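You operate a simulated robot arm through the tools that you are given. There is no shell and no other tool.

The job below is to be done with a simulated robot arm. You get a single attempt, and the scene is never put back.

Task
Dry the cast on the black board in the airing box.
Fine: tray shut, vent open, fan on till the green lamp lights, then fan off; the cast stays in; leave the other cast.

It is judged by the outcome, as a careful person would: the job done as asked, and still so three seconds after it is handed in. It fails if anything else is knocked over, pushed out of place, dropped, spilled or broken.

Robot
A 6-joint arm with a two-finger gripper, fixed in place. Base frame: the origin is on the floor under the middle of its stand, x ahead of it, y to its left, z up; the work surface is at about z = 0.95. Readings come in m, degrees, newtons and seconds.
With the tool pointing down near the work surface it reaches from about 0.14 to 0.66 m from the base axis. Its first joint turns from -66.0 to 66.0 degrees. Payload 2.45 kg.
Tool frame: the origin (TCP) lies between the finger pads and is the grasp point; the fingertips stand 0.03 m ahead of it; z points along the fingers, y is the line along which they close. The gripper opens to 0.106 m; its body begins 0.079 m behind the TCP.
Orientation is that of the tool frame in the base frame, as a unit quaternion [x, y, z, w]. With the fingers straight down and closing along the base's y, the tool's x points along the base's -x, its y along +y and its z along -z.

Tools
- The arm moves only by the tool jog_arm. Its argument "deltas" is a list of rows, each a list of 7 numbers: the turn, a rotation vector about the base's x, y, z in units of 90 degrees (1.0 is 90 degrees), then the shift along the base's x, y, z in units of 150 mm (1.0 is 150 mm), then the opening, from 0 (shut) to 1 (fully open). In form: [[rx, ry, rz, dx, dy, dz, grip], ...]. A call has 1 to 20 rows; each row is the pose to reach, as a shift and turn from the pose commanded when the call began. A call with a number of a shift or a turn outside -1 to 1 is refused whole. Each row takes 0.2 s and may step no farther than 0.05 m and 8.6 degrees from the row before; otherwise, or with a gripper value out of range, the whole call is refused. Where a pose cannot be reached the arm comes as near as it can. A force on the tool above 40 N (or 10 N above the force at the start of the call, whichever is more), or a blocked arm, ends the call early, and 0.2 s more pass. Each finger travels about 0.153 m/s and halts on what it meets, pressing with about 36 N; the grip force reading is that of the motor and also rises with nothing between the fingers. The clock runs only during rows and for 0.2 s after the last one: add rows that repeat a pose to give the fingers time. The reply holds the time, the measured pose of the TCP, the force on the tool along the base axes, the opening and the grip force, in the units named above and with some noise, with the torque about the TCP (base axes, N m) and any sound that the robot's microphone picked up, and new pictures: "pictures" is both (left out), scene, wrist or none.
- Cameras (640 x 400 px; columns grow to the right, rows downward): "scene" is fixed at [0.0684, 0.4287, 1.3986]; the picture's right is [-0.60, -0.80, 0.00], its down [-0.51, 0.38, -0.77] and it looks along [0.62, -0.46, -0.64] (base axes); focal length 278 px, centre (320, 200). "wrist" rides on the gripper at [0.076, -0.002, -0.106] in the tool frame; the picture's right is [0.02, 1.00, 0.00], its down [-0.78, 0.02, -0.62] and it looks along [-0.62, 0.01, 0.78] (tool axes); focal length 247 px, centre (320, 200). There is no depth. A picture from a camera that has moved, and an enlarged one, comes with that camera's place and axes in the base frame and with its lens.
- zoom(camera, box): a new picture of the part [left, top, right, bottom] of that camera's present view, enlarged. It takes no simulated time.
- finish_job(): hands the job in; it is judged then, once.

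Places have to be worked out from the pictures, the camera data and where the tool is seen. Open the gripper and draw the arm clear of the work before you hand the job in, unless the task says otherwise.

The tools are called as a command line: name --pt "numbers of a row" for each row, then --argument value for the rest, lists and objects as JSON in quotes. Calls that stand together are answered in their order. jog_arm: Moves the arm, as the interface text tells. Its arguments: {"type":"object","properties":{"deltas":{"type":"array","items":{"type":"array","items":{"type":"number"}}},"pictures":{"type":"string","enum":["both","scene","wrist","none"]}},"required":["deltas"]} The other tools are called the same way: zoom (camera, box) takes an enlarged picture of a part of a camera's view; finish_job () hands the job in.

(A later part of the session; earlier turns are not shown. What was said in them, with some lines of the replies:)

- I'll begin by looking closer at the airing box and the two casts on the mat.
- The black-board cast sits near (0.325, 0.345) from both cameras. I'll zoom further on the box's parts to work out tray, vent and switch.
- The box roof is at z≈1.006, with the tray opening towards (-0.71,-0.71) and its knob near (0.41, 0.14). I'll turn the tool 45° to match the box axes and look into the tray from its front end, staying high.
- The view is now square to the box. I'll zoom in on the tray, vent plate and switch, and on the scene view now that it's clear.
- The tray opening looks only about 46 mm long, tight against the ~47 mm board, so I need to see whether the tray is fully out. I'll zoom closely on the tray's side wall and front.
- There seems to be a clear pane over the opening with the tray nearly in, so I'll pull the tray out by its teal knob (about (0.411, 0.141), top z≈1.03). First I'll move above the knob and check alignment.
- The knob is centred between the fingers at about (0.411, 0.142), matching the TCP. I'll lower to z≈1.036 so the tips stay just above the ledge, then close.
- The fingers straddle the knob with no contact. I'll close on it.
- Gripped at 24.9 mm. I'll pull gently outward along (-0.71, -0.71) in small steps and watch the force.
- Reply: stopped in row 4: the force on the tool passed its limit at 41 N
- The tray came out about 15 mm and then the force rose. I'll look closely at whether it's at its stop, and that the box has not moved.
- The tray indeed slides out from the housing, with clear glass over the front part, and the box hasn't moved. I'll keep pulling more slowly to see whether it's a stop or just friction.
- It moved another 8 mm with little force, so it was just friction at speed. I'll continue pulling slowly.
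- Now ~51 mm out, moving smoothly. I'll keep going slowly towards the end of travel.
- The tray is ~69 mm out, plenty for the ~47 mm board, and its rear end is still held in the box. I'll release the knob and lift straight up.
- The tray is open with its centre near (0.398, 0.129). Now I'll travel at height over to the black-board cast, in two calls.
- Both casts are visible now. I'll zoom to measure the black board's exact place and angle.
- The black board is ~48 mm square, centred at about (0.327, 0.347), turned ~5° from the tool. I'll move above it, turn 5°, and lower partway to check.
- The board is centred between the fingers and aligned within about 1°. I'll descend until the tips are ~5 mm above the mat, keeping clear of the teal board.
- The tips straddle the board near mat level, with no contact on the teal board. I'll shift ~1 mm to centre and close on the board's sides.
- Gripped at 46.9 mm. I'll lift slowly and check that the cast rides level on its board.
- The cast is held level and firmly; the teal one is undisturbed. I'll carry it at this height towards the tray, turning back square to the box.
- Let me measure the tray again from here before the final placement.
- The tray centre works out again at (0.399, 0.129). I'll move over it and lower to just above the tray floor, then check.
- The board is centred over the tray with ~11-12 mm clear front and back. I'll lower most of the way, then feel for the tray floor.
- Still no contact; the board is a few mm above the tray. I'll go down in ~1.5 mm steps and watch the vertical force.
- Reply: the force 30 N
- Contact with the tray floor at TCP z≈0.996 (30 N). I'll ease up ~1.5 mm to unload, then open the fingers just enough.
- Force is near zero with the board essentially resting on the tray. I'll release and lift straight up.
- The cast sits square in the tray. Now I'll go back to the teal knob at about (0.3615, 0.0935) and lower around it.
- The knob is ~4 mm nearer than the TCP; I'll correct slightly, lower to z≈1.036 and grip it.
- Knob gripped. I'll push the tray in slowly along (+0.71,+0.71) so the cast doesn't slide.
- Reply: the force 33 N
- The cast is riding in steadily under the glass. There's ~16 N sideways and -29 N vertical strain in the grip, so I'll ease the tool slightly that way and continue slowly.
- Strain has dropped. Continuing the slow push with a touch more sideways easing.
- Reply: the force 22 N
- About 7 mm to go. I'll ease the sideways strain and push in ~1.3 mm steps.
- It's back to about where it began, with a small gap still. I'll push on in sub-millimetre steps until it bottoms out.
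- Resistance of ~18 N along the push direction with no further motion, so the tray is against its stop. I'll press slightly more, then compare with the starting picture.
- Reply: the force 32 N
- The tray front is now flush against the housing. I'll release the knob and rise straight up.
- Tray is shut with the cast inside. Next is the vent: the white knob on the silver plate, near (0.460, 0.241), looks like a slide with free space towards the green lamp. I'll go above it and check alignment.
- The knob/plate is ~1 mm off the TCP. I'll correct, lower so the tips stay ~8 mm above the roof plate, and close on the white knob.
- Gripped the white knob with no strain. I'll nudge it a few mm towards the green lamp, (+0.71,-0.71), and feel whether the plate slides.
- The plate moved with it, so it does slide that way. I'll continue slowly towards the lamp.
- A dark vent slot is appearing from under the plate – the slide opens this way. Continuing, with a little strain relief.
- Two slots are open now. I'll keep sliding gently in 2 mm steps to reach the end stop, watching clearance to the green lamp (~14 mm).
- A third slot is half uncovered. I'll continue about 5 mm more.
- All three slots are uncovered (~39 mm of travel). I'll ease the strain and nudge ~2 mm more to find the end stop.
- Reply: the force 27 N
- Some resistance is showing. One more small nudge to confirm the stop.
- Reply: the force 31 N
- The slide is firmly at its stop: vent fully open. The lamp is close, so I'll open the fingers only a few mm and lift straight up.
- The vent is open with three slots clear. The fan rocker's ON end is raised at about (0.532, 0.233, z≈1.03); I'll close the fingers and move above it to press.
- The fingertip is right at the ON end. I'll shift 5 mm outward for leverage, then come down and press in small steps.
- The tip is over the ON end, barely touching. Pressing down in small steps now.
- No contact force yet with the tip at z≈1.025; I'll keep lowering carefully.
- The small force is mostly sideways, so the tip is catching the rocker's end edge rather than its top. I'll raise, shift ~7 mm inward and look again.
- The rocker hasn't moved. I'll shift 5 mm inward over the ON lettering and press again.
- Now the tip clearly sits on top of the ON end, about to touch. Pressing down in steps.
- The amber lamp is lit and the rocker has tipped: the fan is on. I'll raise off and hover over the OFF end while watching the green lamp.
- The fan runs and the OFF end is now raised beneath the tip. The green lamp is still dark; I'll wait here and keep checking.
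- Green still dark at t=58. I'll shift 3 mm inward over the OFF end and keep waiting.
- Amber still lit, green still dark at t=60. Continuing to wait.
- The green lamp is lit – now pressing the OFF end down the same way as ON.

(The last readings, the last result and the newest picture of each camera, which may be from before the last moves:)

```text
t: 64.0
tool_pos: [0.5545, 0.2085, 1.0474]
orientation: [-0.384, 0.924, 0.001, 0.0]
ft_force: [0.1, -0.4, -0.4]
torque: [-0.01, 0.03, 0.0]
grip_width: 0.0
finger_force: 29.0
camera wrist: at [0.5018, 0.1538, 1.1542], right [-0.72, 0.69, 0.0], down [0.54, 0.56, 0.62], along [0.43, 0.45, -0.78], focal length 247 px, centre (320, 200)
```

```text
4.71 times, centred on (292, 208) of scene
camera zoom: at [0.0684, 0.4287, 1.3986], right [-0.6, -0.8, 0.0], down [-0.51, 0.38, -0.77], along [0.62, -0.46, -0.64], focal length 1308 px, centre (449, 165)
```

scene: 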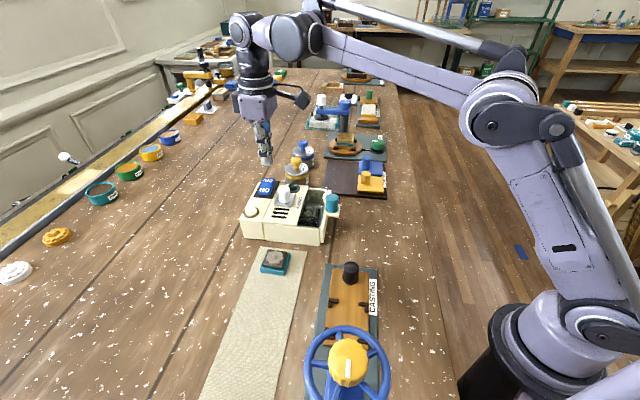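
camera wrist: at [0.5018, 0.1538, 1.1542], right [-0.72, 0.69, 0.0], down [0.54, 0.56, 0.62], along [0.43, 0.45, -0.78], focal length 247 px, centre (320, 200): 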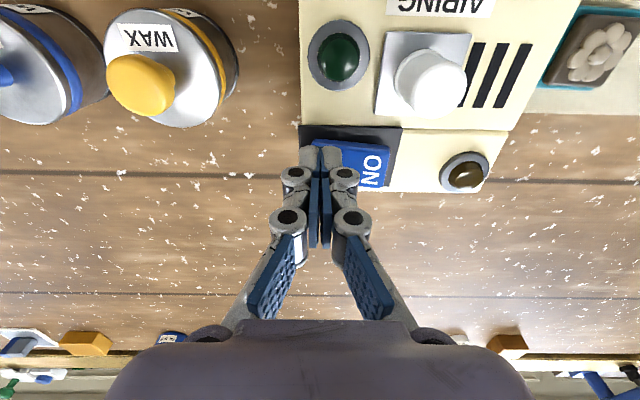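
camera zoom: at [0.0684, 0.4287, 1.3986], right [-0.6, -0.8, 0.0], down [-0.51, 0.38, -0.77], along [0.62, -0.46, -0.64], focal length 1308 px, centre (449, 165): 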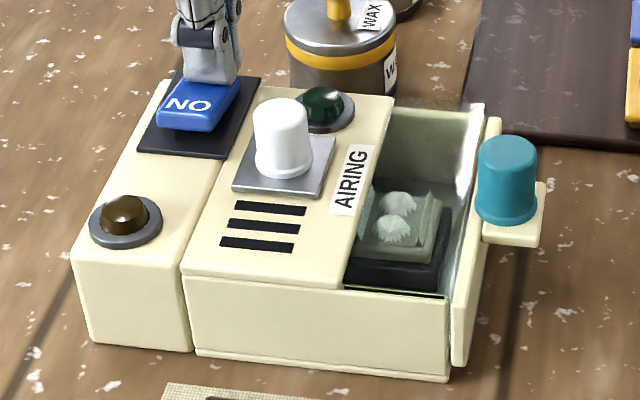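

Both lamps are out, the rocker is back to OFF, and the cast behind the glass has turned pale/dry. I'll rise straight up, then open the gripper well above everything and withdraw.

jog_arm --pt "0 0 0 0 0 0.1 0" --pt "0 0 0 0 0 0.3 0" --pt "0 0 0 0 0 0.55 0" --pt "0 0 0 0 0 0.8 0" --pt "0 0 0 0 0 1.0 0" --pt "0 0 0 -0.2 0 1.0 0.3" --pt "0 0 0 -0.45 0.05 1.0 0.7" --pt "0 0 0 -0.7 0.1 1.0 1" --pt "0 0 0 -0.95 0.15 1.0 1" --pt "0 0 0 -1.0 0.2 1.0 1" --pictures "both"

zoom --camera "scene" --box '[235, 165, 350, 250]'

zoom --camera "scene" --box '[295, 205, 340, 250]'

```text
t: 66.2
tool_pos: [0.4041, 0.2393, 1.1977]
orientation: [-0.382, 0.924, 0.001, 0.001]
ft_force: [-0.7, 0.5, 0.3]
torque: [-0.02, 0.0, 0.02]
grip_width: 0.1059
finger_force: 0.1
out of reach, approached as far as the arm can: row 4, 5, 6
camera wrist: at [0.3508, 0.1841, 1.3037], right [-0.72, 0.69, 0.0], down [0.54, 0.56, 0.62], along [0.43, 0.45, -0.78], focal length 247 px, centre (320, 200)
```

scene: 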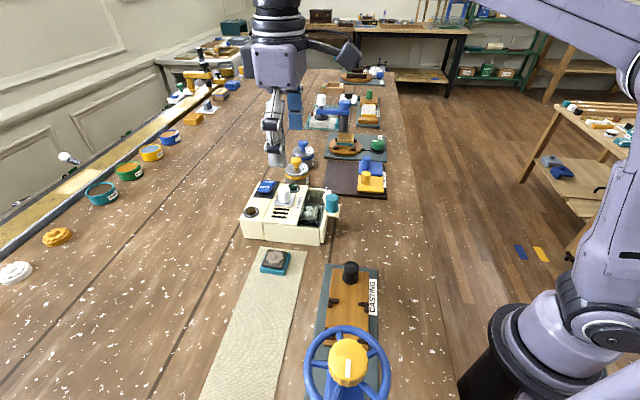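
wrist: 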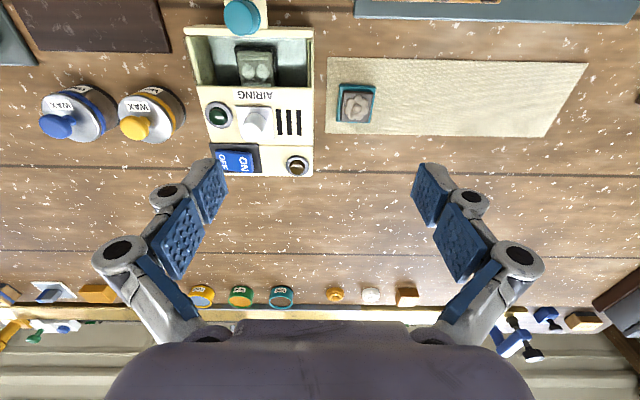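

```text
4.71 times, centred on (292, 208) of scene
camera zoom: at [0.0684, 0.4287, 1.3986], right [-0.6, -0.8, 0.0], down [-0.51, 0.38, -0.77], along [0.62, -0.46, -0.64], focal length 1308 px, centre (449, 165)
```

zoom: 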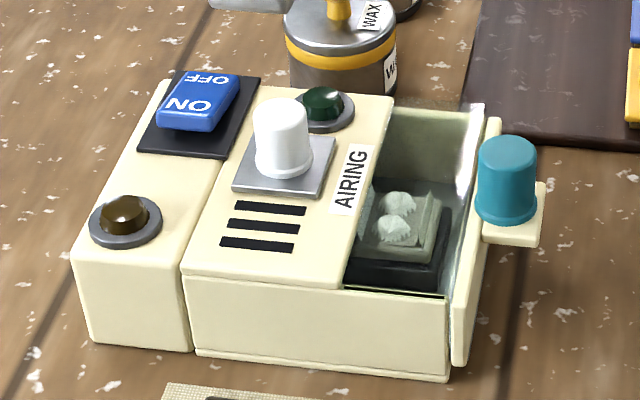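

```text
8.89 times, centred on (318, 228) of scene
camera zoom: at [0.0684, 0.4287, 1.3986], right [-0.6, -0.8, 0.0], down [-0.51, 0.38, -0.77], along [0.62, -0.46, -0.64], focal length 2471 px, centre (342, -44)
```

zoom: 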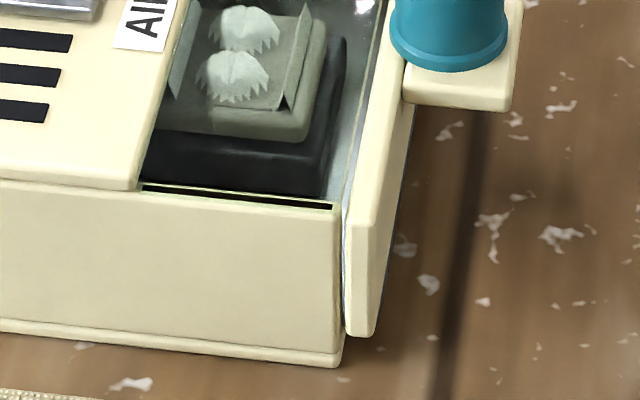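

Everything looks right: tray shut, vent open, fan off, cast dry inside, other cast untouched. I'll draw the arm back a bit further near its starting place.

jog_arm --pt "0 0 0 -0.25 0 0.05 1" --pt "0 0 0 -0.5 0 0.1 1" --pt "0 0 0 -0.75 0 0.15 1" --pt "0 0 0 -0.95 0 0.2 1" --pt "0 0 0 -0.95 0 0.2 1" --pictures "both"

zoom --camera "scene" --box '[225, 130, 395, 300]'

```text
t: 67.4
tool_pos: [0.2635, 0.2378, 1.2268]
orientation: [-0.382, 0.924, 0.001, 0.0]
ft_force: [0.2, -0.1, 1.1]
torque: [-0.04, -0.02, -0.05]
grip_width: 0.1059
finger_force: 0.1
camera wrist: at [0.2096, 0.1829, 1.3337], right [-0.72, 0.69, 0.0], down [0.54, 0.56, 0.62], along [0.43, 0.45, -0.78], focal length 247 px, centre (320, 200)
```

scene: 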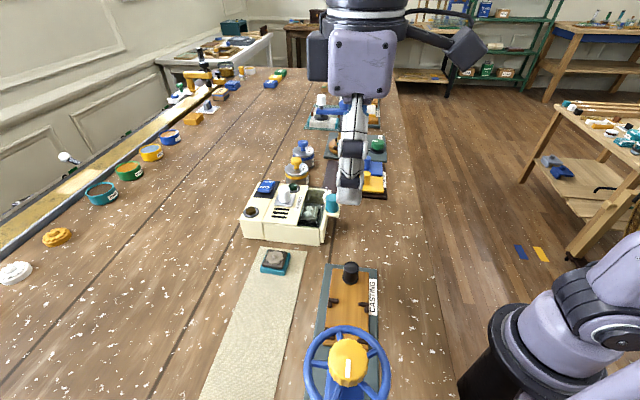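
wrist: 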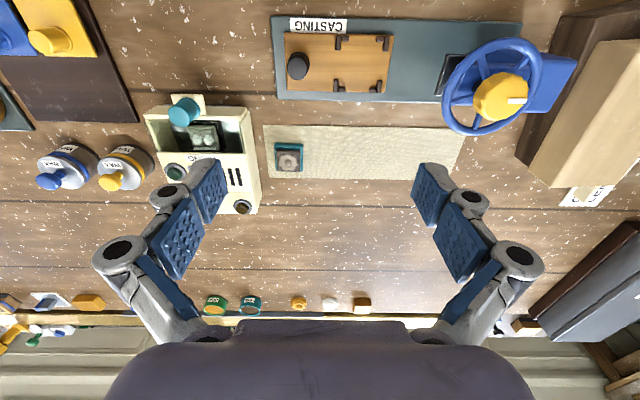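

```text
2.35 times, centred on (310, 215) of scene
camera zoom: at [0.0684, 0.4287, 1.3986], right [-0.6, -0.8, 0.0], down [-0.51, 0.38, -0.77], along [0.62, -0.46, -0.64], focal length 654 px, centre (344, 165)
```

zoom: 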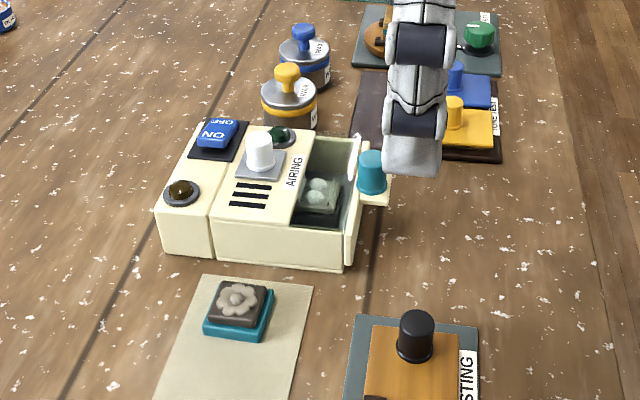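

The arm is clear with the gripper open, and all is in its final state: tray shut with the dried cast inside, vent open, fan off, other objects undisturbed. Handing in.

finish_job

```text
The job is handed in.
```

The cast on the black board is dried and still in the airing box, and I've handed the job in.

- **Tray:** I pulled it open, set the cast in on its board, and pushed it shut to where it started.
- **Vent:** the slide is at its stop, with all three slots uncovered.
- **Fan:** I switched it on and waited until the green lamp lit, about 8 seconds later. I then switched it off, and both lamps are now out. The cast had turned pale by then.
- **Everything else:** the cast on the teal board was not touched. In the last pictures nothing else looked moved or knocked over.

I left the gripper open and the arm drawn back near its starting place.
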